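You operate a simulated robot arm through the tools that you are given. There is no shell and no other tool.

The job below is to be done with a simulated two-armed robot. You get a single attempt, and the scene is never put back.

## Task
Take the yellow block with the largest size on its label from the white table top and leave it on the front of the fixture table. Put the 3.5 black shim from the white table top on the kitting bench top and the 4.0 black shim on top of the silver anchor plate there. Pick up the clamp post from the white table top with one hand, pass it to the other hand and put it on the front of the fixture table. Take the orange band and leave it on top of the blue roll. Take the yellow brush labelled "glue" from the white table top and put it on the middle shelf of the black cart. Take the strainer basket marked "A76" from the top of the skid cart and leave it on the top of the blue mat. Put the white cup on the bare end of the drawings table. Take the green filter disc from the top of the skid cart and put it on the front of the fixture table. Stack the silver block labelled "M79" from the top of the skid cart on top of the silver block that says "M72". Open the probe cover. Any order will do. Set down upright: strainer basket, white cup.
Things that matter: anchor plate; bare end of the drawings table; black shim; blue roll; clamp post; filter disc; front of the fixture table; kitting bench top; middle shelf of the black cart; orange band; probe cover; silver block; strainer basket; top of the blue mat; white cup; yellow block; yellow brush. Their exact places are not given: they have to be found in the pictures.

The check looks at the end state, three seconds after you hand in, the way a careful person would. Anything else that was tipped, shoved, dropped, spilled or broken makes it a failure. Lids that push on must go on centred and level and be pressed home; caps that screw on are set level and turned clockwise until they are tight.

## Robot
Two 7-joint arms with two-finger parallel grippers on one trunk, on a base that drives. Base frame: it is fixed to the floor where the robot stands at the start and does not move with it; the origin is under the middle of the robot, x ahead of it, y to its left, z up. Readings come in cm, degrees, newtons and seconds.
The left shoulder is at the start at [5.2, 10.1, 106], the right one opposite. With the tool pointing down near the work surface each hand reaches from about 24 to 54 cm from the robot's upright axis, wherever it stands, measured 20 degrees to its own side. Places, roughly: anchor plate [100, 200, 75]; bare end of the drawings table [410, -570, 70]; black shim [75, 200, 75]; blue roll (10x10x13 cm) [20, 220, 80]; clamp post (6x6x21 cm) [110, 210, 80]; filter disc [250, -250, 75]; front of the fixture table [520, 90, 90]; kitting bench top (219x15 cm) [-126, 370, 80]; middle shelf of the black cart [120, 40, 50]; orange band (7x9x4 cm) [10, 200, 80]; probe cover [-110, 400, 90]; silver block [250, -275, 75]; strainer basket [275, -275, 100]; top of the blue mat [250, -760, 80]; white cup (8x7x9 cm) [260, -260, 90]; yellow block [50, 225, 75]; yellow brush [25, 200, 75]. Payload 2.4 kg a hand.
The TCP of each hand is the grasp point between the finger pads, 2.4 cm short of the fingertips. In the tool frame z runs along the fingers and y along their closing line. The gripper opens to 6.8 cm. The fingers are 1.7 cm wide and 1 cm thick; the gripper's body (4 by 7 cm) begins 4.1 cm behind the TCP.
Orientation is that of the tool frame in the base frame, as a unit quaternion [x, y, z, w]. With the fingers straight down and closing along the base's y, the tool's x points along the base's -x, its y along +y and its z along -z.

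## Interface
- The arms move only by the tool play_rows. It takes "left_commands", "right_commands" or both (then of equal length, played together; a hand with none holds still); each is a list of rows, each a list of 3 entries, a list of its own where there are three numbers: the shift along the tool's x, y, z in cm, then the turn, a rotation vector about the tool's x, y, z in degrees, then the gripper command, from -1 (shut) to 1 (fully open), values between in proportion. In form: [[[dx, dy, dz], [wx, wy, wz], grip], ...]. A call has 1 to 20 rows; each row shifts and turns the commanded pose from where the row before left it, along the tool's axes as they then stand. Each row takes 0.2 s and may step no farther than 5 cm and 8.6 degrees from the row before; otherwise, or with a gripper value out of range, the whole call is refused. A pose out of reach is approached as far as the arm can. The call stops where the force on the tool passes 40 N (or 10 N more than at its start, if that is more) or the arm is blocked; 0.2 s more then pass. The fingers move at their own pace (about 7.2 cm/s each) and stop on an object; they squeeze with about 21 N. The grip force told is the motor's: it shows also when the fingers shut on nothing. Time passes only in rows, and 0.2 s behind the last, so rows that do not move let the fingers close. It gives the time, the measured TCP pose, the force on the tool (base axes), the opening and the grip force at its end, in the units of the frame above (readings bear some noise), with the torque about the TCP (base axes, N m) and any sound that the robot's microphone picked up.
- Cameras (640 x 400 px; columns grow to the right, rows downward): "scene" is now at [13.63, 1.63, 120.6]; the picture's right is [0.17, -0.98, 0.00], its down [-0.67, -0.12, -0.74] and it looks along [0.73, 0.13, -0.68] (base axes); focal length 248 px, centre (320, 200). "left" rides on the left gripper at [8.4, -1.1, -7.5] in its tool frame; the picture's right is [0.13, 0.99, 0.00], its down [-0.60, 0.08, -0.79] and it looks along [-0.79, 0.10, 0.61] (tool axes); focal length 251 px, centre (320, 200). "right" rides on the right gripper at [8.4, 1.1, -7.5] in its tool frame; the picture's right is [-0.13, 0.99, 0.00], its down [-0.60, -0.08, -0.79] and it looks along [-0.79, -0.10, 0.61] (tool axes); focal length 251 px, centre (320, 200).
- camera(camera): a new picture of that camera. The clock stands still meanwhile.
- lift_body(by): slides the trunk up (or, below 0, down) by that many cm; the arms and the scene camera ride with it, the base frame stays. It gives what a move gives, with no picture.
- roll_base(legs): drives the robot by 1 to 6 legs, each [ahead, left, turn to the left] in cm, cm and degrees, along the robot's own axes; the way and the turn of a leg run together, so that a leg with both is an arc; at most 150 cm and 180 degrees a leg. The arms and the cameras ride along, it lands a little off, and it stops where it bumps. It gives what a move gives.
- aim_head(pan, tilt): turns the head with the scene camera to pan (to the left, within 86 degrees either way) and tilt (down, from -29 to 69), counted from straight ahead of the robot. It gives what a move gives.
- pixel_to_xyz(camera, pixels): there is no depth. For up to 12 entries [column, row, z] of the newest picture of that camera ("zoom" is the newest enlarged one), the place [x, y] in the base frame at which the ray of that pixel passes the height z, good to about 0.2 cm. The clock stands still meanwhile.
- close_up(camera, box): a new picture of the part [left, top, right, bottom] of that camera's present view, enlarged. The clock stands still meanwhile.
- sign_off(): hands the job in; it is judged then, once.

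Open the grippers and draw the arms clear of the work before you hand the job in, unless the task says otherwise.

The tools are called after "Request:" as a command line: name --argument value ..., lists and objects as JSON in quotes. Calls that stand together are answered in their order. play_rows: Moves the arms, as the interface text tells. Its arguments: {"type":"object","properties":{"left_commands":{"type":"array","items":{"type":"array"}},"right_commands":{"type":"array","items":{"type":"array"}}},"required":[]} The other tools are called the same way: lift_body (by) slides the trunk up or down; roll_base (legs) drives the base; aim_head (pan, tilt) turns the head that bears the scene camera; camera (camera) takes a picture; pixel_to_xyz (camera, pixels) gives the place at which the rays of pixels pass given heights; close_up (camera, box) takes an enlarged picture of a part of a camera's view; sign_off () hands the job in.

At the start:

```text
time_s: 0.0
left_position: [40.86, 19.23, 95.96]
left_ee_rot: [-0.001, 1.0, 0.0, 0.0]
left_ft_force: [0.0, -0.1, -0.3]
left_moment: [0.03, -0.01, -0.03]
left_gripper_width: 6.8
left_grasp_force: 0.0
right_position: [42.66, -14.82, 99.68]
right_ee_rot: [0.001, 1.0, 0.0, -0.001]
right_ft_force: [0.2, 0.3, -0.5]
right_moment: [0.04, 0.0, 0.01]
right_gripper_width: 6.79
right_grasp_force: 0.1
trunk travel left (down, up): [-27.5, 57.4]
robot x, y, heading: [0.03, -0.21, 0.0]
head pan, tilt: [10.0, 42.5]
```

scene: 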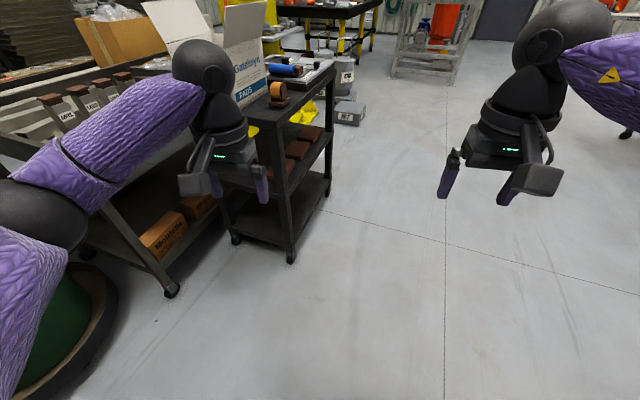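
right: 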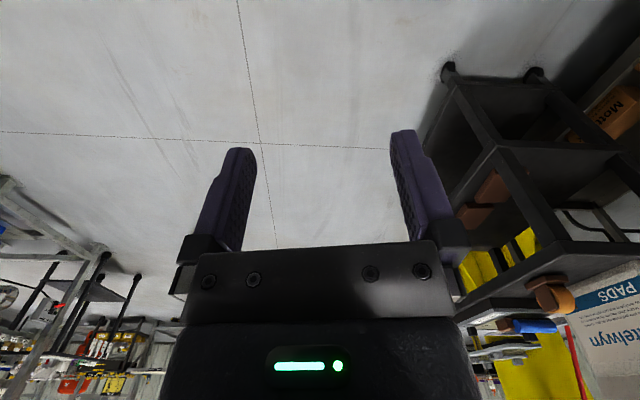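
left: 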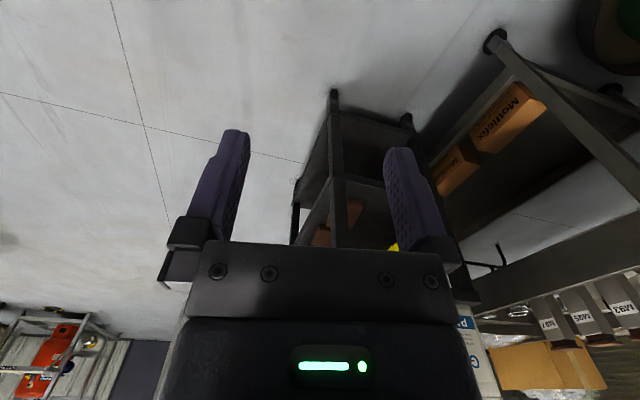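

The first picture shows a black cart just left-ahead and shelving beyond it. I look around with the head before moving anything.

Request:
aim_head --pan 60 --tilt 20

Request:
camera --camera "scene"

Request:
aim_head --pan 0 --tilt 10

Request:
camera --camera "scene"

Request:
aim_head --pan -60 --tilt 15

Request:
camera --camera "scene"

```text
time_s: 1.2
left_position: [41.01, 19.29, 95.97]
left_ee_rot: [-0.001, 1.0, 0.001, 0.0]
left_ft_force: [0.0, 0.9, -0.5]
left_moment: [-0.03, 0.01, 0.03]
left_gripper_width: 6.81
left_grasp_force: 0.0
right_position: [42.59, -14.92, 99.55]
right_ee_rot: [0.002, 1.0, 0.001, 0.0]
right_ft_force: [-0.3, 0.6, 0.2]
right_moment: [-0.02, 0.0, 0.06]
right_gripper_width: 6.79
right_grasp_force: 0.1
trunk travel left (down, up): [-27.5, 57.4]
robot x, y, heading: [0.14, -0.46, -0.1]
head pan, tilt: [60.0, 20.0]
```

```text
taken
```

scene: 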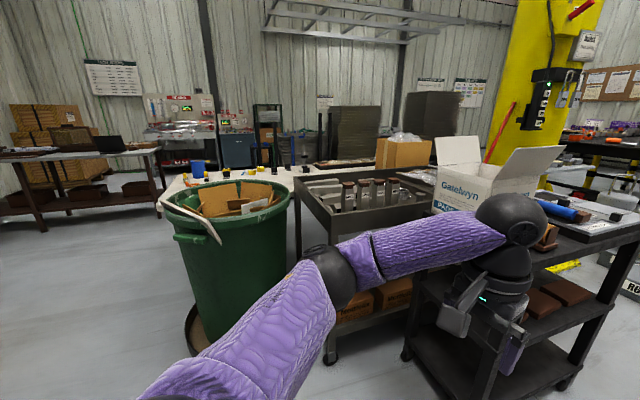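

```text
time_s: 2.5
left_position: [40.81, 19.23, 95.98]
left_ee_rot: [0.0, 1.0, 0.0, 0.0]
left_ft_force: [-0.3, 0.1, 0.6]
left_moment: [0.02, 0.01, 0.02]
left_gripper_width: 6.79
left_grasp_force: 0.0
right_position: [42.6, -15.09, 99.57]
right_ee_rot: [0.001, 1.0, 0.0, -0.001]
right_ft_force: [-0.5, 0.4, 0.0]
right_moment: [-0.02, 0.02, -0.02]
right_gripper_width: 6.81
right_grasp_force: 0.0
trunk travel left (down, up): [-27.5, 57.4]
robot x, y, heading: [-0.13, 0.05, -0.1]
head pan, tilt: [0.0, 10.0]
```

```text
taken
```

scene: 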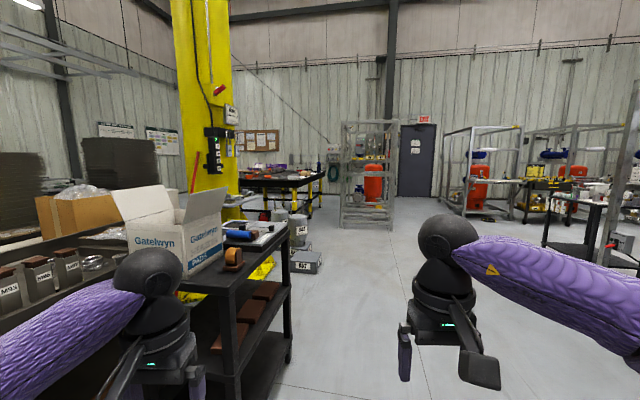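

```text
time_s: 3.8
left_position: [40.87, 19.26, 95.97]
left_ee_rot: [0.0, 1.0, -0.001, 0.0]
left_ft_force: [-0.5, 0.3, -0.7]
left_moment: [0.01, 0.01, -0.04]
left_gripper_width: 6.78
left_grasp_force: 0.0
right_position: [42.59, -14.93, 99.52]
right_ee_rot: [0.001, 1.0, 0.0, 0.0]
right_ft_force: [-0.1, 0.6, 0.1]
right_moment: [0.01, 0.0, 0.02]
right_gripper_width: 6.78
right_grasp_force: 0.1
trunk travel left (down, up): [-27.5, 57.4]
robot x, y, heading: [0.05, 0.32, -0.0]
head pan, tilt: [-60.0, 15.0]
```

```text
taken
```

scene: 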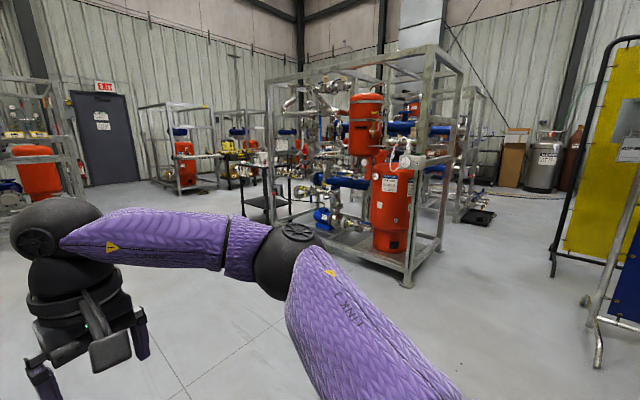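

I see a green bin, grey cart and black cart to the left with a white table behind them. I take enlarged views of that side to see the layout.

Request:
aim_head --pan 60 --tilt 20

Request:
close_up --camera "scene" --box '[0, 80, 320, 280]'

Request:
close_up --camera "scene" --box '[280, 80, 640, 305]'

Request:
aim_head --pan 86 --tilt 20

Request:
camera --camera "scene"

```text
time_s: 5.8
left_position: [40.89, 19.24, 96.0]
left_ee_rot: [-0.001, 1.0, 0.0, 0.001]
left_ft_force: [-0.1, -0.2, -0.1]
left_moment: [-0.02, 0.01, 0.02]
left_gripper_width: 6.8
left_grasp_force: 0.1
right_position: [42.6, -14.85, 99.49]
right_ee_rot: [0.001, 1.0, -0.001, 0.0]
right_ft_force: [0.3, -0.7, 0.1]
right_moment: [-0.01, 0.02, 0.0]
right_gripper_width: 6.8
right_grasp_force: 0.1
trunk travel left (down, up): [-27.5, 57.4]
robot x, y, heading: [-0.04, 0.21, -0.3]
head pan, tilt: [60.0, 20.0]
```

```text
2.00 times, centred on (160, 180) of scene
```

zoom: 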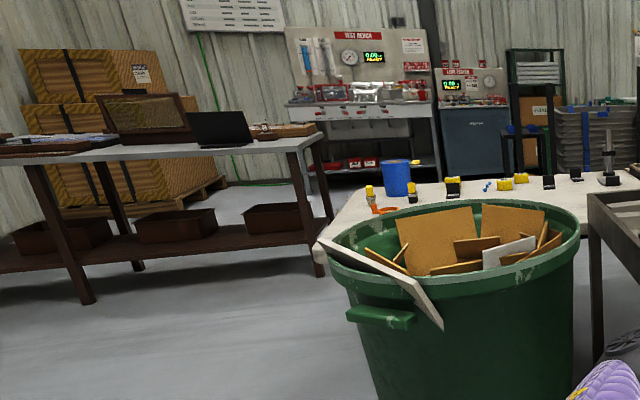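

```text
1.78 times, centred on (460, 192) of scene
```

zoom: 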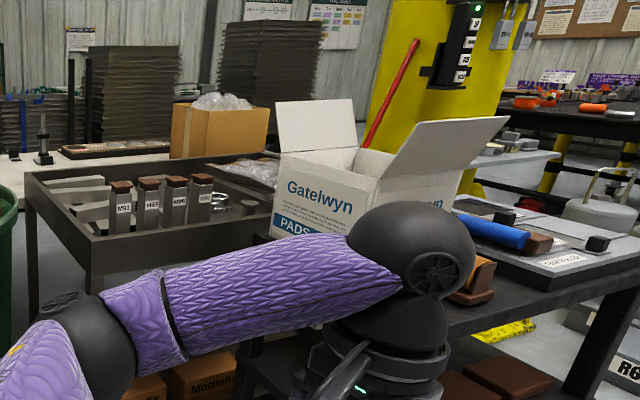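

```text
time_s: 6.7
left_position: [40.82, 19.36, 95.98]
left_ee_rot: [-0.001, 1.0, 0.0, 0.0]
left_ft_force: [-0.7, 0.6, -0.5]
left_moment: [0.01, 0.0, -0.01]
left_gripper_width: 6.82
left_grasp_force: 0.1
right_position: [42.58, -14.99, 99.49]
right_ee_rot: [0.001, 1.0, 0.0, 0.0]
right_ft_force: [-0.4, 0.5, 0.7]
right_moment: [0.0, 0.0, -0.03]
right_gripper_width: 6.78
right_grasp_force: 0.0
trunk travel left (down, up): [-27.5, 57.4]
robot x, y, heading: [0.17, -0.25, 0.3]
head pan, tilt: [85.9, 20.0]
```

```text
taken
```

scene: 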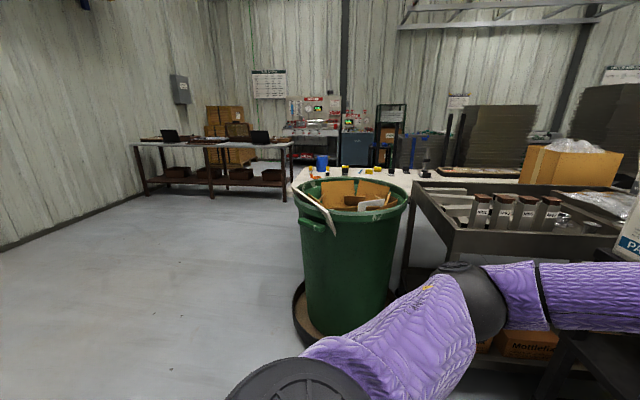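

I now measure the bin's foot, the white table's edge and corners, and the bench to the left from this picture.

Request:
pixel_to_xyz --camera "scene" --pixels '[[300, 325, 3], [400, 320, 3], [295, 185, 73], [313, 169, 73], [432, 172, 73], [293, 232, 40], [290, 190, 73], [290, 150, 75], [130, 145, 75], [290, 195, 0], [150, 190, 0], [318, 242, 0]]'

Request:
close_up --camera "scene" --box '[120, 90, 440, 290]'

```text
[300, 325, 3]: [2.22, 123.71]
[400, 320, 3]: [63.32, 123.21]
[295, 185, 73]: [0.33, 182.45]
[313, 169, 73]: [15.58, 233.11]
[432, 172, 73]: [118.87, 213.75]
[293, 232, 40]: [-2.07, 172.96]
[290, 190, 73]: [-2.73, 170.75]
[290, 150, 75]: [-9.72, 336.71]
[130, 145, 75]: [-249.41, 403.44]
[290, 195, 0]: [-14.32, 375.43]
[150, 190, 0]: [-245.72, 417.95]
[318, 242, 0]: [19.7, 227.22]
```

```text
2.00 times, centred on (280, 190) of scene
```

zoom: 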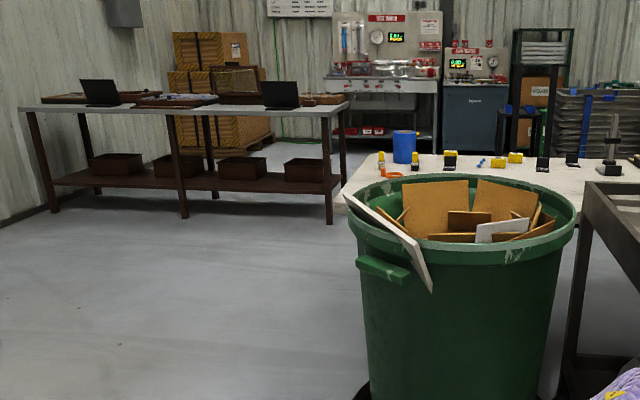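

The white table's items sit along y≈200–225 from x≈10 to 115, with the bin in front, so I'll reach it from its left end or far side. First I check the robot's own footprint looking down.

Request:
aim_head --pan 30 --tilt 69

Request:
camera --camera "scene"

Request:
aim_head --pan -86 --tilt 69

Request:
camera --camera "scene"

Request:
aim_head --pan 86 --tilt 50

Request:
camera --camera "scene"

```text
time_s: 7.9
left_position: [40.86, 19.32, 95.98]
left_ee_rot: [-0.001, 1.0, 0.0, 0.0]
left_ft_force: [0.0, -0.3, 0.4]
left_moment: [0.03, 0.01, 0.01]
left_gripper_width: 6.79
left_grasp_force: 0.1
right_position: [42.6, -14.94, 99.53]
right_ee_rot: [0.0, 1.0, 0.0, 0.001]
right_ft_force: [0.2, -0.1, 0.8]
right_moment: [0.01, -0.01, 0.02]
right_gripper_width: 6.8
right_grasp_force: 0.0
trunk travel left (down, up): [-27.5, 57.4]
robot x, y, heading: [0.1, -0.11, -0.1]
head pan, tilt: [30.0, 68.8]
```

```text
taken
```

scene: 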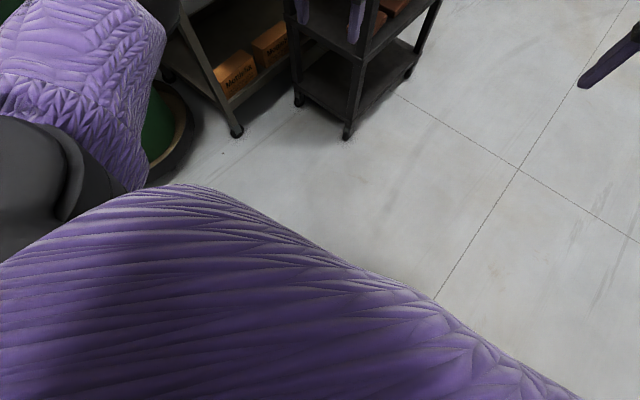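

```text
time_s: 9.9
left_position: [40.97, 19.35, 95.89]
left_ee_rot: [-0.001, 1.0, 0.0, 0.0]
left_ft_force: [-0.2, -0.8, 1.0]
left_moment: [-0.01, -0.01, 0.01]
left_gripper_width: 6.79
left_grasp_force: 0.1
right_position: [42.65, -15.03, 99.6]
right_ee_rot: [0.0, 1.0, 0.0, 0.0]
right_ft_force: [-0.3, -0.2, -0.8]
right_moment: [-0.03, -0.01, -0.01]
right_gripper_width: 6.79
right_grasp_force: 0.1
trunk travel left (down, up): [-27.5, 57.4]
robot x, y, heading: [0.38, 0.23, 0.4]
head pan, tilt: [-85.9, 68.8]
```

```text
taken
```

scene: 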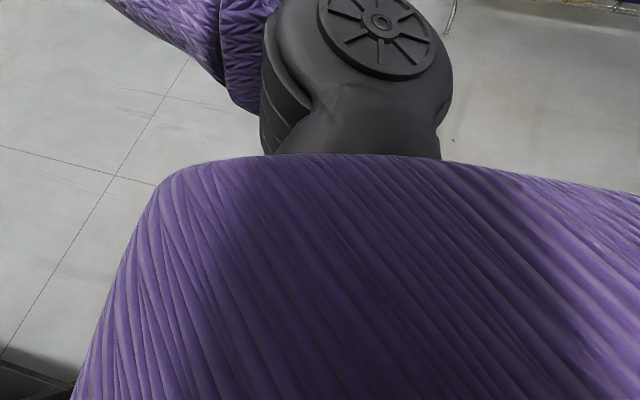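

```text
time_s: 12.5
left_position: [40.9, 19.41, 95.98]
left_ee_rot: [-0.001, 1.0, 0.0, -0.001]
left_ft_force: [0.0, 0.9, 0.2]
left_moment: [0.02, 0.0, 0.04]
left_gripper_width: 6.81
left_grasp_force: 0.1
right_position: [42.54, -14.91, 99.65]
right_ee_rot: [0.001, 1.0, 0.0, 0.0]
right_ft_force: [0.3, 0.4, 0.1]
right_moment: [-0.01, 0.02, 0.0]
right_gripper_width: 6.82
right_grasp_force: 0.0
trunk travel left (down, up): [-27.5, 57.4]
robot x, y, heading: [-0.03, 0.1, -0.2]
head pan, tilt: [85.9, 50.0]
```

```text
taken
```

scene: 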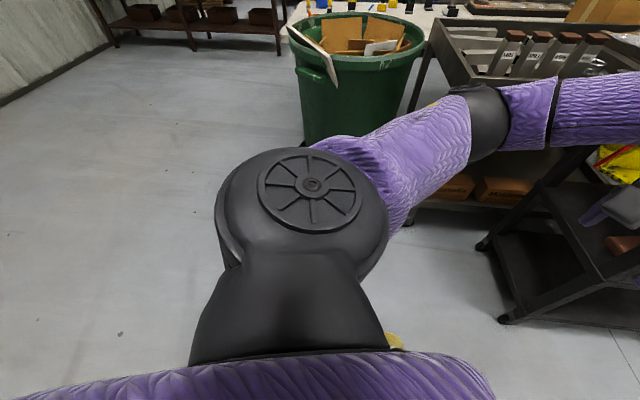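

The floor to my left-rear is clear. I back away from the carts and then slide left toward the free floor beside the bin.

Request:
roll_base --legs '[[-85, 0, 0], [0, 120, 0]]'

Request:
aim_head --pan 30 --tilt 25

Request:
camera --camera "scene"

```text
time_s: 22.7
left_position: [-46.04, 139.27, 96.0]
left_ee_rot: [-0.009, 1.0, 0.0, 0.0]
left_ft_force: [-0.6, 0.4, 0.5]
left_moment: [-0.01, 0.02, 0.02]
left_gripper_width: 6.83
left_grasp_force: 0.1
right_position: [-43.68, 105.12, 99.58]
right_ee_rot: [-0.007, 1.0, -0.001, 0.001]
right_ft_force: [-0.1, -0.1, 1.0]
right_moment: [-0.02, 0.01, 0.0]
right_gripper_width: 6.79
right_grasp_force: 0.2
trunk travel left (down, up): [-27.5, 57.4]
robot x, y, heading: [-86.31, 119.46, 0.9]
head pan, tilt: [85.9, 50.0]
```

```text
time_s: 23.9
left_position: [-46.02, 139.21, 96.0]
left_ee_rot: [-0.009, 1.0, 0.0, 0.0]
left_ft_force: [-0.5, 0.3, 0.2]
left_moment: [0.0, -0.02, -0.02]
left_gripper_width: 6.82
left_grasp_force: 0.1
right_position: [-43.68, 105.15, 99.51]
right_ee_rot: [-0.007, 1.0, -0.001, 0.0]
right_ft_force: [-1.3, 0.3, -0.1]
right_moment: [0.0, 0.01, 0.02]
right_gripper_width: 6.81
right_grasp_force: 0.1
trunk travel left (down, up): [-27.5, 57.4]
robot x, y, heading: [-86.92, 119.33, 1.0]
head pan, tilt: [30.0, 25.0]
```

```text
taken
```

scene: 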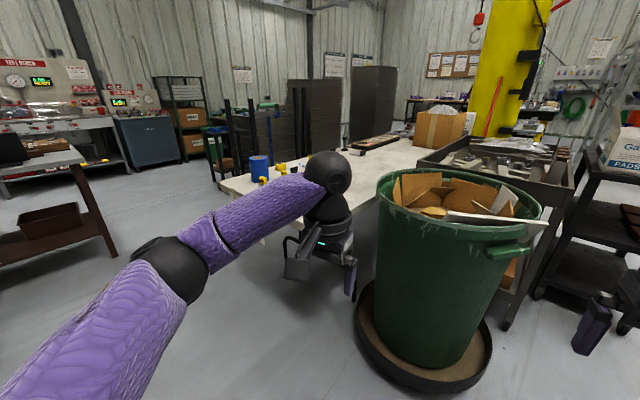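

The left arm hides the table end. I slide left to about y=205, still well off the table end, and look straight ahead.

Request:
roll_base --legs '[[0, 90, -1]]'

Request:
aim_head --pan 0 --tilt 25

Request:
camera --camera "scene"

Request:
close_up --camera "scene" --box '[180, 80, 460, 255]'

```text
time_s: 28.7
left_position: [-46.2, 228.65, 95.9]
left_ee_rot: [0.001, 1.0, 0.0, 0.0]
left_ft_force: [-0.9, 1.0, -0.3]
left_moment: [0.01, 0.02, -0.02]
left_gripper_width: 6.79
left_grasp_force: 0.0
right_position: [-44.67, 194.49, 99.53]
right_ee_rot: [0.002, 1.0, 0.0, 0.001]
right_ft_force: [0.7, 0.2, -0.3]
right_moment: [0.01, 0.01, -0.02]
right_gripper_width: 6.82
right_grasp_force: 0.0
trunk travel left (down, up): [-27.5, 57.4]
robot x, y, heading: [-87.13, 209.71, -0.2]
head pan, tilt: [30.0, 25.0]
```

```text
time_s: 29.6
left_position: [-46.2, 228.7, 95.94]
left_ee_rot: [0.001, 1.0, 0.0, 0.0]
left_ft_force: [-0.5, 0.0, 0.1]
left_moment: [0.0, -0.02, -0.01]
left_gripper_width: 6.78
left_grasp_force: 0.1
right_position: [-44.54, 194.48, 99.53]
right_ee_rot: [0.002, 1.0, 0.0, 0.0]
right_ft_force: [1.2, -0.4, -0.8]
right_moment: [-0.01, 0.01, -0.04]
right_gripper_width: 6.79
right_grasp_force: 0.0
trunk travel left (down, up): [-27.5, 57.4]
robot x, y, heading: [-87.19, 209.16, -0.4]
head pan, tilt: [0.0, 25.0]
```

```text
taken
```

scene: 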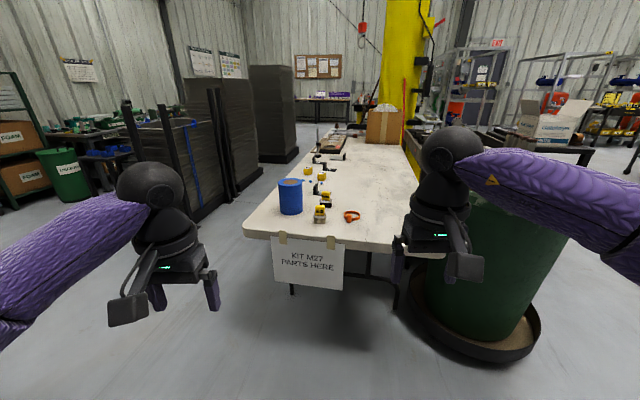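

```text
2.29 times, centred on (320, 168) of scene
```

zoom: 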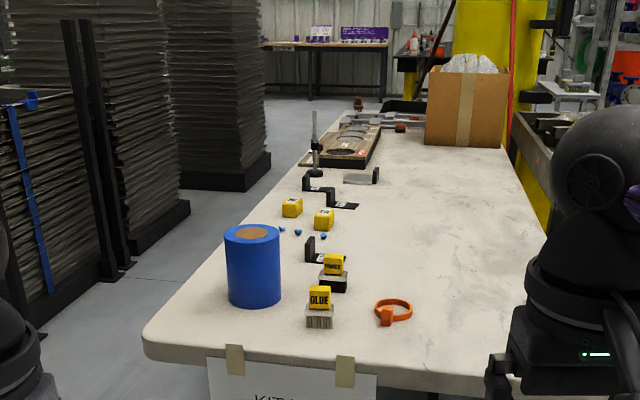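

From here the table top is visible: blue roll at (290,197), glue brush (320,213), orange band (352,216), shims, blocks, post. I measure them and the nearby stacks.

Request:
pixel_to_xyz --camera "zoom" --pixels '[[254, 305, 73.5], [320, 325, 73.5], [333, 290, 73.5], [393, 322, 73.5], [310, 262, 73.5], [323, 230, 73.5], [292, 216, 73.5], [315, 175, 73.5], [362, 182, 73.5], [145, 345, 73], [190, 217, 0], [125, 265, 0]]'

Request:
pixel_to_xyz --camera "scene" --pixels '[[245, 228, 73], [402, 243, 73], [192, 222, 0], [238, 196, 0], [262, 162, 0], [340, 285, 0], [290, 290, 0], [428, 310, 2], [62, 200, 0], [370, 150, 73]]'

```text
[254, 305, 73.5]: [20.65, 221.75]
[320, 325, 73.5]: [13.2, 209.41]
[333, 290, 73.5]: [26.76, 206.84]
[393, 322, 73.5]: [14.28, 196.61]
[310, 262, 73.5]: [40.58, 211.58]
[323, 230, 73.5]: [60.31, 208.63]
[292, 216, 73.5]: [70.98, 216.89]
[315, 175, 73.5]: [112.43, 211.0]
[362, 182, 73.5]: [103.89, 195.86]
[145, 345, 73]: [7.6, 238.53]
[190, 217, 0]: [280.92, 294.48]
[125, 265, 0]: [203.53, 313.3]
```

```text
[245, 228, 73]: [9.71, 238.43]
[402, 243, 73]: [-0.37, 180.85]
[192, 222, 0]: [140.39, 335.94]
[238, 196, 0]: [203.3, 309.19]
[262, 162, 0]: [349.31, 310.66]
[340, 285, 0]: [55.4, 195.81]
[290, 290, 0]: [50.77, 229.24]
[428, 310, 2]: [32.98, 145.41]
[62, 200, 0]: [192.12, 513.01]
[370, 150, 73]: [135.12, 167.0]
```

The far side of the table (y>240) looks free up to the stacks at y≈310. To know how close I can park, I turn the left hand so its camera looks back at the robot's own base.

Request:
play_rows --left_commands '[[[0, 0, 0], [0, 0, 8.5], 1], [[0, 0, 0], [0, 0, 8.5], 1], [[0, 0, 0], [0, 0, 8.5], 1], [[0, 0, 0], [0, 0, 8.5], 1], [[0, 0, 0], [0, 0, 8.5], 1], [[0, 0, 0], [0, 0, 8.5], 1], [[0, 0, 0], [0, 0, 8.5], 1], [[0, 0, 0], [0, 0, 8.5], 1], [[0, 0, 0], [0, 0, 8.5], 1], [[0, 0, 0], [0, 0, 8.5], 1], [[0, 0, 0], [0, 0, 8.5], 1], [[0, 0, 0], [0, 0, 8.5], 1], [[0, 0, 0], [0, 0, 8.5], 1], [[0, 0, 0], [0, 0, 8.5], 1], [[0, 0, 0], [0, 0, 8.5], 1], [[0, 0, 0], [0, 0, 8.5], 1]]'

Request:
camera --camera "left"

```text
time_s: 30.8
left_position: [-46.06, 228.54, 95.98]
left_ee_rot: [0.328, 0.944, -0.004, 0.004]
left_ft_force: [-0.2, -2.6, -0.7]
left_moment: [0.11, -0.09, 0.21]
left_gripper_width: 6.82
left_grasp_force: 0.0
right_position: [-44.55, 194.38, 99.55]
right_ee_rot: [0.003, 1.0, 0.0, 0.0]
right_ft_force: [0.0, 0.4, 0.0]
right_moment: [-0.02, -0.02, -0.02]
right_gripper_width: 6.82
right_grasp_force: 0.0
trunk travel left (down, up): [-27.5, 57.4]
robot x, y, heading: [-87.34, 209.22, -0.2]
head pan, tilt: [0.0, 25.0]
stopped in row 5 (left hand): the force on the tool passed its limit at 80 N (the readings are from after the stop); the commanded pose is now the measured one
```

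```text
taken
```

left: 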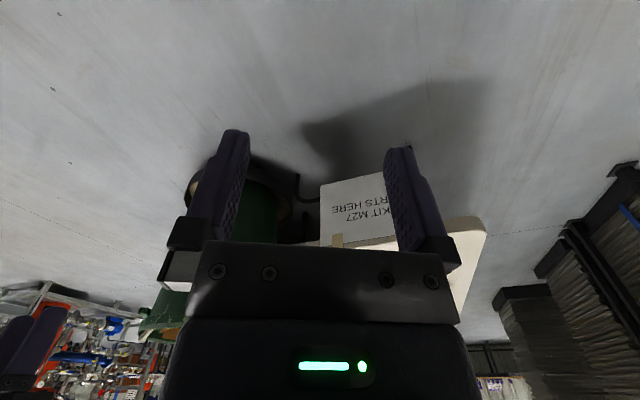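

The turn stopped near 38° with a force, probably a joint limit. I turn the other way with gentler steps.

Request:
play_rows --left_commands '[[[0, 0, 0], [0, 0, -6], 1], [[0, 0, 0], [0, 0, -6], 1], [[0, 0, 0], [0, 0, -6], 1], [[0, 0, 0], [0, 0, -6], 1], [[0, 0, 0], [0, 0, -6], 1], [[0, 0, 0], [0, 0, -6], 1], [[0, 0, 0], [0, 0, -6], 1], [[0, 0, 0], [0, 0, -6], 1], [[0, 0, 0], [0, 0, -6], 1], [[0, 0, 0], [0, 0, -6], 1], [[0, 0, 0], [0, 0, -6], 1], [[0, 0, 0], [0, 0, -6], 1], [[0, 0, 0], [0, 0, -6], 1], [[0, 0, 0], [0, 0, -6], 1], [[0, 0, 0], [0, 0, -6], 1], [[0, 0, 0], [0, 0, -6], 1], [[0, 0, 0], [0, 0, -6], 1], [[0, 0, 0], [0, 0, -6], 1], [[0, 0, 0], [0, 0, -6], 1], [[0, 0, 0], [0, 0, -6], 1]]'

Request:
camera --camera "left"

```text
time_s: 35.0
left_position: [-46.15, 228.51, 95.92]
left_ee_rot: [-0.654, 0.756, -0.005, 0.0]
left_ft_force: [0.5, -0.4, 0.1]
left_moment: [-0.01, -0.01, 0.02]
left_gripper_width: 6.8
left_grasp_force: 0.0
right_position: [-44.54, 194.52, 99.55]
right_ee_rot: [0.002, 1.0, -0.001, -0.001]
right_ft_force: [-0.8, -0.3, -0.6]
right_moment: [-0.03, 0.02, -0.01]
right_gripper_width: 6.81
right_grasp_force: 0.0
trunk travel left (down, up): [-27.5, 57.4]
robot x, y, heading: [-87.0, 209.49, -0.1]
head pan, tilt: [0.0, 25.0]
```

```text
taken
```

left: 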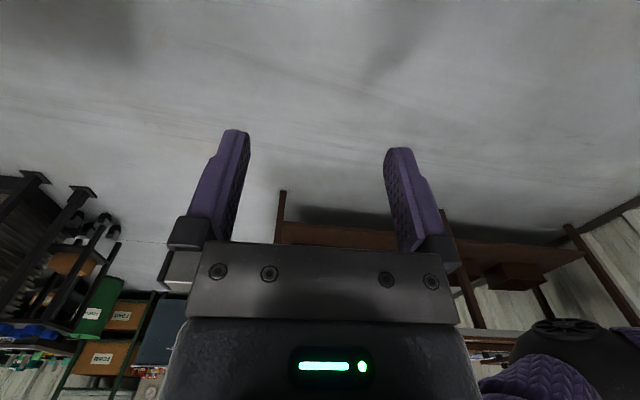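

It turns freely this way; the camera now looks left. I continue turning to face the base.

Request:
play_rows --left_commands '[[[0, 0, 0], [0, 0, -6], 1], [[0, 0, 0], [0, 0, -6], 1], [[0, 0, 0], [0, 0, -6], 1], [[0, 0, 0], [0, 0, -6], 1], [[0, 0, 0], [0, 0, -6], 1], [[0, 0, 0], [0, 0, -6], 1], [[0, 0, 0], [0, 0, -6], 1], [[0, 0, 0], [0, 0, -6], 1], [[0, 0, 0], [0, 0, -6], 1], [[0, 0, 0], [0, 0, -6], 1], [[0, 0, 0], [0, 0, -6], 1], [[0, 0, 0], [0, 0, -6], 1], [[0, 0, 0], [0, 0, -6], 1]]'

Request:
camera --camera "left"

```text
time_s: 37.8
left_position: [-39.35, 232.61, 95.2]
left_ee_rot: [0.984, -0.177, 0.003, 0.003]
left_ft_force: [0.1, -0.7, 0.3]
left_moment: [0.0, 0.0, -0.04]
left_gripper_width: 6.81
left_grasp_force: 0.0
left hand out of reach, approached as far as the arm can: row 9, 10, 11, 12, 13
right_position: [-44.57, 194.44, 99.5]
right_ee_rot: [0.002, 1.0, 0.0, 0.001]
right_ft_force: [-0.1, -0.4, -0.3]
right_moment: [-0.01, 0.01, -0.01]
right_gripper_width: 6.8
right_grasp_force: 0.1
trunk travel left (down, up): [-27.5, 57.4]
robot x, y, heading: [-87.48, 209.67, 0.1]
head pan, tilt: [0.0, 25.0]
```

```text
taken
```

left: 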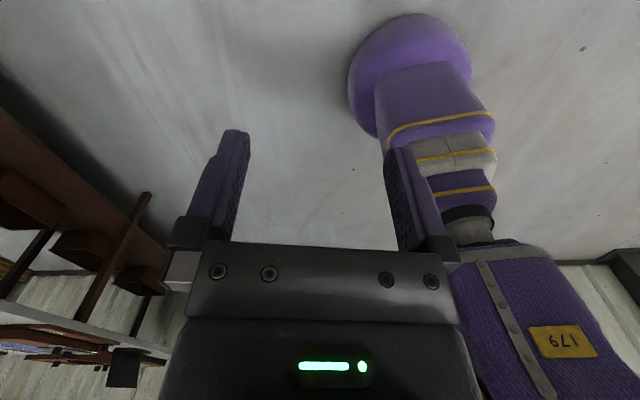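

The robot has a round low purple foot, a narrow column and a chest. I measure the foot's radius from this picture.

Request:
pixel_to_xyz --camera "left" --pixels '[[349, 90, 10], [405, 15, 5], [405, 15, 15], [470, 55, 10], [360, 55, 10], [349, 90, 25], [470, 55, 25], [375, 80, 30], [472, 95, 35]]'

Request:
close_up --camera "left" --box '[320, 0, 640, 200]'

```text
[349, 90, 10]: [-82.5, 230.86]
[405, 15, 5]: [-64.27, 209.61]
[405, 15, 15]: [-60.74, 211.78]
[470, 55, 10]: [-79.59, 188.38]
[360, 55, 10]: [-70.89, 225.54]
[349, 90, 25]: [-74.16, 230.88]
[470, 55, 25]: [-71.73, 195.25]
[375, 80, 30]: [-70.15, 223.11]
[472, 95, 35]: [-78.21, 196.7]
```

```text
2.00 times, centred on (480, 100) of left
```

zoom: 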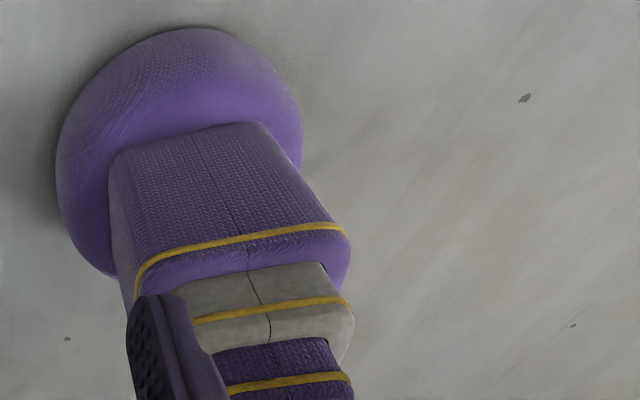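

The foot is a low disc of about 23 cm radius with a slim column, so I can park close to a table edge. I turn the left hand back.

Request:
play_rows --left_commands '[[[0, 0, 0], [0, 0, 7.98], 1], [[0, 0, 0], [0, 0, 7.98], 1], [[0, 0, 0], [0, 0, 7.98], 1], [[0, 0, 0], [0, 0, 7.98], 1], [[0, 0, 0], [0, 0, 7.98], 1], [[0, 0, 0], [0, 0, 7.98], 1], [[0, 0, 0], [0, 0, 7.98], 1], [[0, 0, 0], [0, 0, 7.98], 1], [[0, 0, 0], [0, 0, 7.98], 1], [[0, 0, 0], [0, 0, 7.98], 1], [[0, 0, 0], [0, 0, 7.98], 1], [[0, 0, 0], [0, 0, 7.98], 1], [[0, 0, 0], [0, 0, 7.98], 1], [[0, 0, 0], [0, 0, 7.98], 1], [[0, 0, 0], [0, 0, 7.98], 1], [[0, 0, 0], [0, 0, 7.98], 1], [[0, 0, 0], [0, 0, 7.98], 1], [[0, 0, 0], [0, 0, 7.98], 1], [[0, 0, 0], [0, 0, 7.98], 1], [[0, 0, 0], [0, 0, 7.98], 1]]'

Request:
aim_head --pan 0 --tilt 15

Request:
close_up --camera "scene" --box '[280, 160, 380, 260]'

Request:
close_up --camera "scene" --box '[280, 150, 360, 200]'

```text
time_s: 42.0
left_position: [-39.37, 232.67, 95.12]
left_ee_rot: [0.001, 1.0, -0.004, 0.002]
left_ft_force: [1.4, -0.3, 0.5]
left_moment: [0.0, -0.01, 0.02]
left_gripper_width: 6.8
left_grasp_force: 0.0
right_position: [-44.49, 194.52, 99.51]
right_ee_rot: [0.003, 1.0, 0.0, 0.0]
right_ft_force: [0.5, 0.4, 0.8]
right_moment: [-0.02, 0.01, -0.01]
right_gripper_width: 6.78
right_grasp_force: 0.0
trunk travel left (down, up): [-27.5, 57.4]
robot x, y, heading: [-87.37, 209.84, -0.2]
head pan, tilt: [0.0, 25.0]
```

```text
time_s: 42.7
left_position: [-39.23, 232.64, 95.11]
left_ee_rot: [0.0, 1.0, -0.004, 0.003]
left_ft_force: [0.4, 0.6, -0.4]
left_moment: [0.0, 0.03, -0.03]
left_gripper_width: 6.78
left_grasp_force: 0.0
right_position: [-44.56, 194.45, 99.63]
right_ee_rot: [0.003, 1.0, 0.001, 0.0]
right_ft_force: [0.0, -0.6, -0.1]
right_moment: [0.02, 0.01, 0.01]
right_gripper_width: 6.82
right_grasp_force: 0.0
trunk travel left (down, up): [-27.5, 57.4]
robot x, y, heading: [-87.59, 209.44, -0.3]
head pan, tilt: [0.0, 15.0]
```

```text
4.00 times, centred on (330, 210) of scene
```

zoom: 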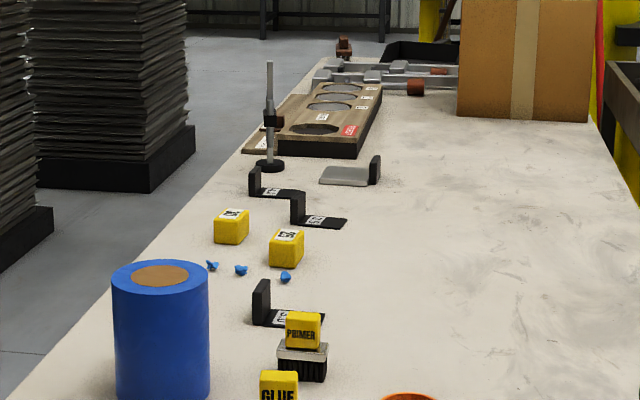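

```text
8.00 times, centred on (320, 175) of scene
```

zoom: 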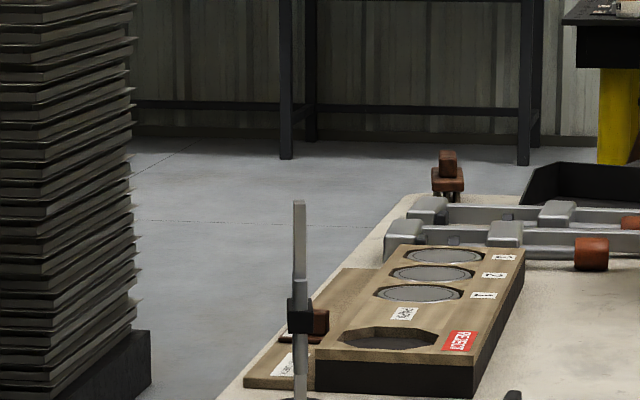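

The row of items is clear: glue/primer brushes, three L-shaped black shims, two yellow blocks, a plate and the post at the far end. I drive round to the far side of the table, facing it from y≈305.

Request:
roll_base --legs '[[0, 98, 0], [130, 0, 0], [0, 0, -90]]'

Request:
aim_head --pan 0 --tilt 30

Request:
camera --camera "scene"

```text
time_s: 57.6
left_position: [64.16, 257.81, 95.09]
left_ee_rot: [0.709, 0.705, -0.004, -0.001]
left_ft_force: [0.2, 0.0, 0.4]
left_moment: [0.02, -0.02, 0.0]
left_gripper_width: 6.8
left_grasp_force: 0.1
right_position: [26.0, 263.35, 99.64]
right_ee_rot: [0.711, 0.703, 0.0, 0.0]
right_ft_force: [0.1, 0.3, -0.2]
right_moment: [-0.01, 0.02, 0.01]
right_gripper_width: 6.79
right_grasp_force: 0.1
trunk travel left (down, up): [-27.5, 57.4]
robot x, y, heading: [40.97, 305.99, -90.8]
head pan, tilt: [0.0, 15.0]
```

```text
time_s: 58.4
left_position: [64.17, 257.86, 95.15]
left_ee_rot: [0.709, 0.705, -0.005, -0.001]
left_ft_force: [1.0, 0.6, -0.8]
left_moment: [0.0, -0.05, 0.02]
left_gripper_width: 6.82
left_grasp_force: 0.1
right_position: [25.99, 263.4, 99.54]
right_ee_rot: [0.711, 0.703, 0.001, 0.0]
right_ft_force: [0.8, -0.2, 0.0]
right_moment: [0.02, 0.0, 0.03]
right_gripper_width: 6.8
right_grasp_force: 0.1
trunk travel left (down, up): [-27.5, 57.4]
robot x, y, heading: [41.37, 305.84, -90.4]
head pan, tilt: [0.0, 30.0]
```

```text
taken
```

scene: 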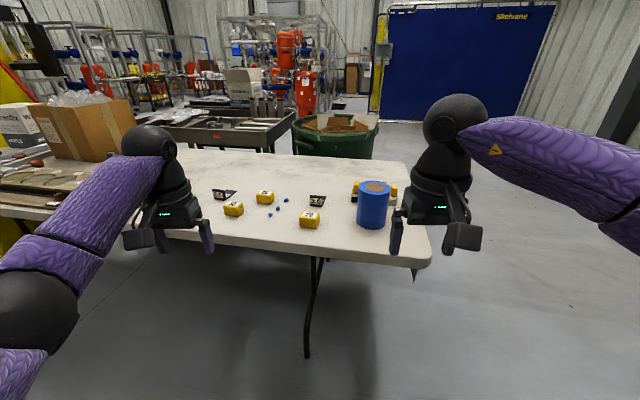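

From the far side I see yellow blocks at (233,209), (265,197), (309,220) and shims at (224,194), (316,200). I zoom in to read labels.

Request:
close_up --camera "scene" --box '[200, 170, 340, 240]'

Request:
close_up --camera "scene" --box '[200, 180, 280, 225]'

Request:
close_up --camera "scene" --box '[270, 185, 350, 235]'

```text
4.57 times, centred on (270, 205) of scene
```

zoom: 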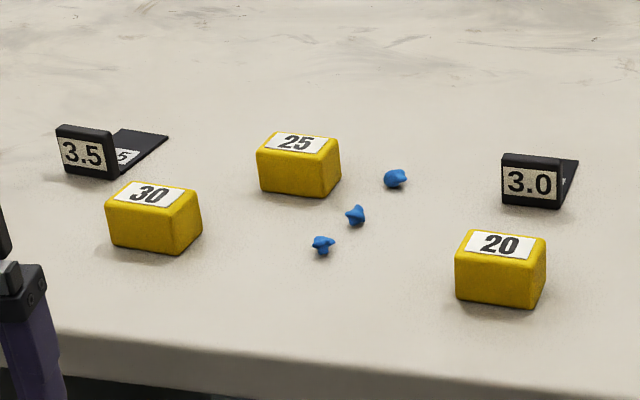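

```text
8.00 times, centred on (240, 202) of scene
```

zoom: 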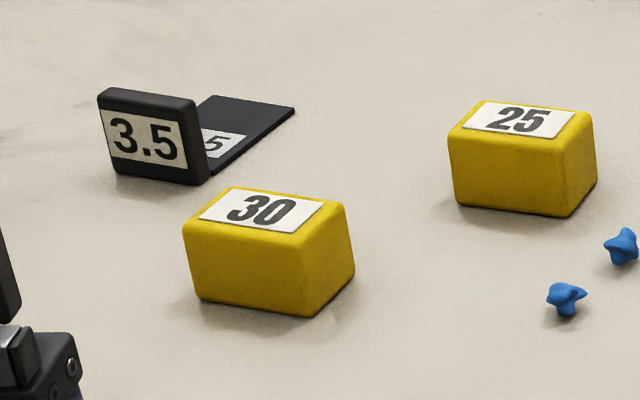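

```text
8.00 times, centred on (310, 210) of scene
```

zoom: 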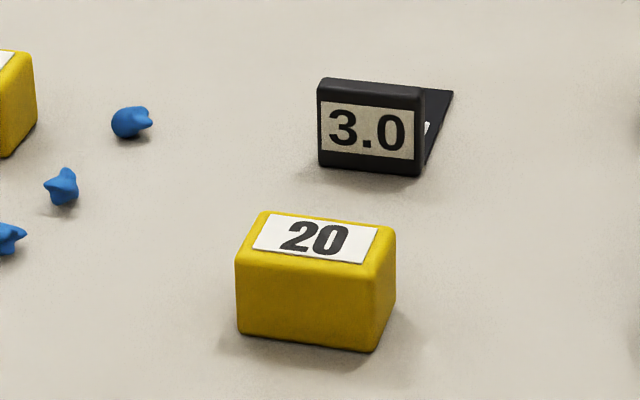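

Block sizes read 30, 25, 20; shims 3.5 and 3.0 here, the 4.0 must be behind the left arm. I measure these and shift sideways to see the rest.

Request:
pixel_to_xyz --camera "scene" --pixels '[[233, 215, 73.5], [265, 203, 73.5], [309, 228, 73.5], [221, 198, 73.5], [316, 206, 73.5], [372, 228, 73.5], [372, 182, 86.5], [320, 250, 73], [405, 163, 73], [424, 265, 73], [307, 357, 0], [350, 192, 76]]'

Request:
roll_base --legs '[[0, 45, 0.5]]'

Request:
camera --camera "scene"

```text
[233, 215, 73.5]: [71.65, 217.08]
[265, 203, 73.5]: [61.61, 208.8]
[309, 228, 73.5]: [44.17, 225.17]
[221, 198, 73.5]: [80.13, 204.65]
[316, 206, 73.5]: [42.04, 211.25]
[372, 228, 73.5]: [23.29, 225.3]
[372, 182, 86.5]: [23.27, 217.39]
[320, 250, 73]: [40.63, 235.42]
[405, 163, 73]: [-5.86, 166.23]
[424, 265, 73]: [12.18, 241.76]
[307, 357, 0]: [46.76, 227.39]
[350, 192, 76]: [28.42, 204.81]
```

```text
time_s: 61.1
left_position: [109.6, 257.78, 95.08]
left_ee_rot: [0.706, 0.708, -0.005, -0.001]
left_ft_force: [-0.7, 0.4, -1.0]
left_moment: [0.0, 0.01, 0.01]
left_gripper_width: 6.8
left_grasp_force: 0.1
right_position: [71.4, 263.01, 99.52]
right_ee_rot: [0.708, 0.707, 0.0, 0.0]
right_ft_force: [0.2, 0.0, -0.3]
right_moment: [-0.02, 0.01, 0.0]
right_gripper_width: 6.81
right_grasp_force: 0.1
trunk travel left (down, up): [-27.5, 57.4]
robot x, y, heading: [86.14, 305.85, -90.2]
head pan, tilt: [0.0, 30.0]
```

```text
taken
```

scene: 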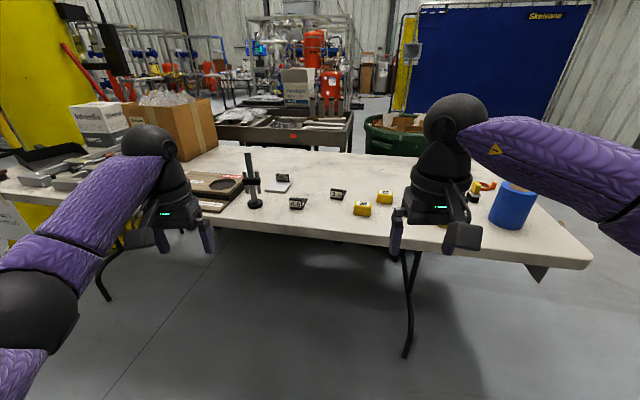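

Now the post (253,185), the plate (273,187) and two more black pieces (283,177), (298,203) are visible. I zoom on them.

Request:
close_up --camera "scene" --box '[230, 145, 390, 225]'

Request:
close_up --camera "scene" --box '[235, 160, 315, 215]'

Request:
pixel_to_xyz --camera "scene" --pixels '[[254, 206, 73.5], [298, 208, 73.5], [338, 198, 73.5], [284, 181, 73.5], [274, 189, 73.5], [362, 215, 73.5], [385, 203, 73.5], [251, 155, 94]]'

```text
4.00 times, centred on (310, 185) of scene
```

zoom: 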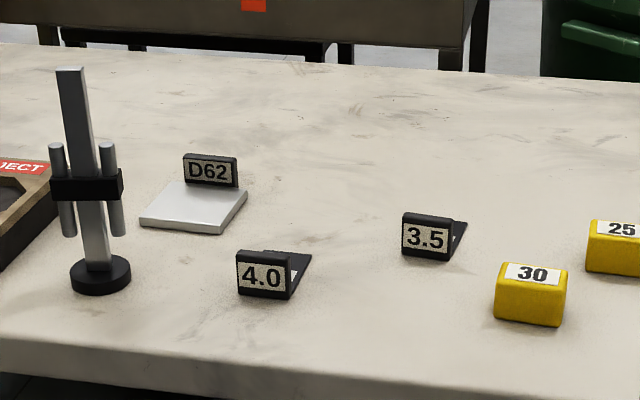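

```text
7.27 times, centred on (275, 188) of scene
```

zoom: 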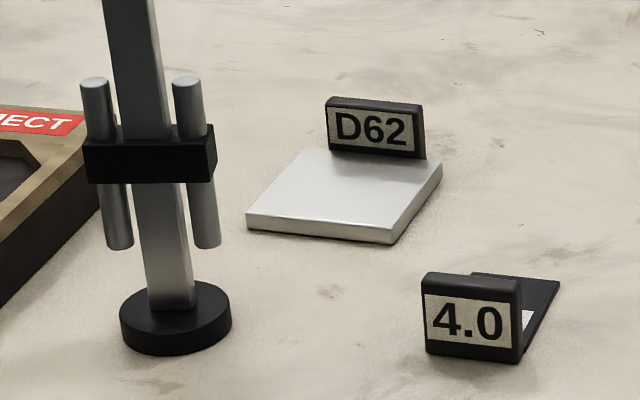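

```text
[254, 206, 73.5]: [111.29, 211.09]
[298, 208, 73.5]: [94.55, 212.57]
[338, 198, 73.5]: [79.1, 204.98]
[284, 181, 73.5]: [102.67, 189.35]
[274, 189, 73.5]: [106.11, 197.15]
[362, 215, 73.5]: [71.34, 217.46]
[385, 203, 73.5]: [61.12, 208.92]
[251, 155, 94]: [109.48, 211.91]
```

The 4.0 shim stands at about (94.5,212), the D62 anchor plate near (105,195), 3.5 shim (79,205), block 30 (71.5,217). I check the chest's height in the earlier left-hand picture, to learn how close I can park.

Request:
pixel_to_xyz --camera "left" --pixels '[[505, 243, 60], [505, 243, 70], [505, 243, 80], [505, 243, 90], [470, 210, 60], [470, 210, 70], [470, 210, 80], [455, 185, 60], [455, 185, 50], [440, 115, 40], [440, 115, 50], [640, 300, 100]]'

Request:
pixel_to_xyz --camera "zoom" --pixels '[[247, 228, 73.5], [393, 242, 73.5], [247, 212, 75], [393, 226, 75], [441, 165, 75], [303, 152, 75], [422, 355, 73.5], [520, 362, 73.5], [560, 285, 73.5], [470, 278, 73.5], [175, 345, 73.5], [175, 310, 75]]'

```text
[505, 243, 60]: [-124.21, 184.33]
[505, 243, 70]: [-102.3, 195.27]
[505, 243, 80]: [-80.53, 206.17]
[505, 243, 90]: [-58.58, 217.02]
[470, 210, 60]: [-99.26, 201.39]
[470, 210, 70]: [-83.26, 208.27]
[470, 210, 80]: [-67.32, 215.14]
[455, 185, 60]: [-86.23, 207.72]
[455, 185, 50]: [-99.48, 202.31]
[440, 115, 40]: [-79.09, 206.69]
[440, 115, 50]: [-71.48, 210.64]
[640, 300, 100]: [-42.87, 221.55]
```

```text
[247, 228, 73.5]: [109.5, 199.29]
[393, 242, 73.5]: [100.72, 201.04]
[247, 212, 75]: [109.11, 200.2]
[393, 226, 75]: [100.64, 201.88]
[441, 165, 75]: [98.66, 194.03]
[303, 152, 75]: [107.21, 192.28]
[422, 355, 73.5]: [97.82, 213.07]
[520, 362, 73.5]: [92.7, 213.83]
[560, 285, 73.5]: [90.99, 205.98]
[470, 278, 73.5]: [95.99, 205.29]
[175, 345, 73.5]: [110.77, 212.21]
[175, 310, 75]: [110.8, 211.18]
```

The chest bottom sits near z=80, above the table top, and the column under it is slim, so the robot can overlap the table edge. I raise the trunk 12 cm to clear the post and drive closer.

Request:
lift_body --by 12

Request:
roll_base --legs '[[40, 0, 0]]'

Request:
aim_head --pan 0 --tilt 50

Request:
camera --camera "scene"

```text
time_s: 62.6
left_position: [109.65, 257.85, 107.04]
left_ee_rot: [0.706, 0.708, -0.004, -0.001]
left_ft_force: [-0.1, 0.4, -0.4]
left_moment: [-0.02, -0.02, -0.05]
left_gripper_width: 6.81
left_grasp_force: 0.1
right_position: [71.38, 263.03, 111.51]
right_ee_rot: [0.708, 0.706, 0.0, 0.0]
right_ft_force: [0.1, 0.3, 0.6]
right_moment: [-0.02, -0.01, -0.06]
right_gripper_width: 6.81
right_grasp_force: 0.0
trunk travel left (down, up): [-39.5, 45.4]
robot x, y, heading: [86.24, 305.43, -89.9]
head pan, tilt: [0.0, 30.0]
```

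```text
time_s: 65.1
left_position: [109.7, 217.94, 107.05]
left_ee_rot: [0.706, 0.708, -0.005, -0.001]
left_ft_force: [-0.1, -0.2, -1.2]
left_moment: [-0.05, -0.03, 0.03]
left_gripper_width: 6.79
left_grasp_force: 0.0
right_position: [71.44, 223.2, 111.52]
right_ee_rot: [0.707, 0.707, 0.001, 0.0]
right_ft_force: [0.2, 0.2, 0.1]
right_moment: [0.01, 0.01, -0.02]
right_gripper_width: 6.81
right_grasp_force: 0.0
trunk travel left (down, up): [-39.5, 45.4]
robot x, y, heading: [86.53, 265.63, -90.2]
head pan, tilt: [0.0, 30.0]
```

```text
time_s: 66.0
left_position: [109.59, 218.08, 107.14]
left_ee_rot: [0.706, 0.708, -0.004, -0.001]
left_ft_force: [0.0, 0.2, -0.3]
left_moment: [-0.01, 0.02, 0.01]
left_gripper_width: 6.79
left_grasp_force: 0.0
right_position: [71.34, 223.08, 111.5]
right_ee_rot: [0.708, 0.706, 0.0, 0.0]
right_ft_force: [0.5, 1.3, -1.2]
right_moment: [-0.02, 0.01, -0.02]
right_gripper_width: 6.79
right_grasp_force: 0.2
trunk travel left (down, up): [-39.5, 45.4]
robot x, y, heading: [86.4, 265.64, -90.0]
head pan, tilt: [0.0, 50.0]
```

```text
taken
```

scene: 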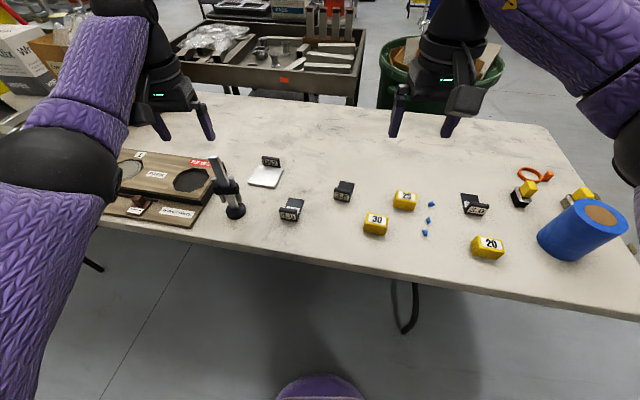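

The whole row is clear now from above. I measure the main points again from this nearer view to fix the table height and positions.

Request:
pixel_to_xyz --camera "scene" --pixels '[[235, 214, 73.5], [280, 217, 73.5], [300, 221, 73.5], [364, 232, 73.5], [386, 236, 73.5], [250, 183, 73.5], [278, 188, 73.5], [474, 255, 73.5], [430, 204, 73.5], [335, 199, 73.5], [350, 203, 73.5], [320, 250, 73.5]]'

Request:
close_up --camera "scene" --box '[200, 140, 360, 240]'

Request:
close_up --camera "scene" --box '[440, 140, 640, 265]'

```text
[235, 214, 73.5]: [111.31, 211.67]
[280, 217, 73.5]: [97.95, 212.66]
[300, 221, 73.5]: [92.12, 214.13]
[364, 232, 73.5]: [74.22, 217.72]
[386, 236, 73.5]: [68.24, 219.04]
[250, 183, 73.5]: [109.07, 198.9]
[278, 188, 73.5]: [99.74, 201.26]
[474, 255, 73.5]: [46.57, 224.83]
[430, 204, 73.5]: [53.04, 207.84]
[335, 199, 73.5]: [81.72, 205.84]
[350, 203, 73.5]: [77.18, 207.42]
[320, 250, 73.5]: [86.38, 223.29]
```

```text
4.00 times, centred on (280, 190) of scene
```

zoom: 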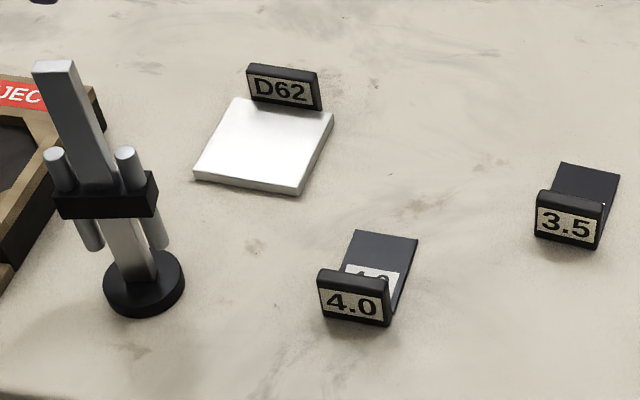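

```text
3.20 times, centred on (540, 202) of scene
```

zoom: 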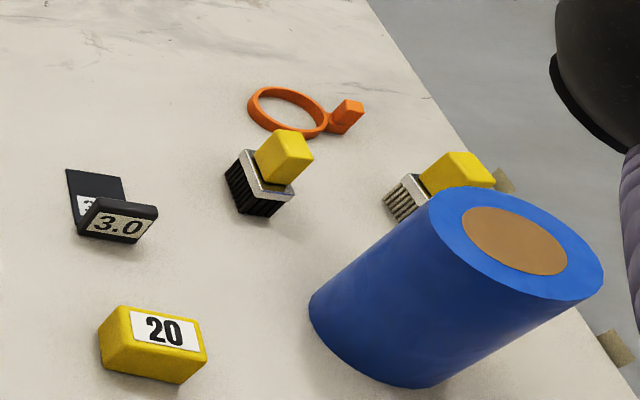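

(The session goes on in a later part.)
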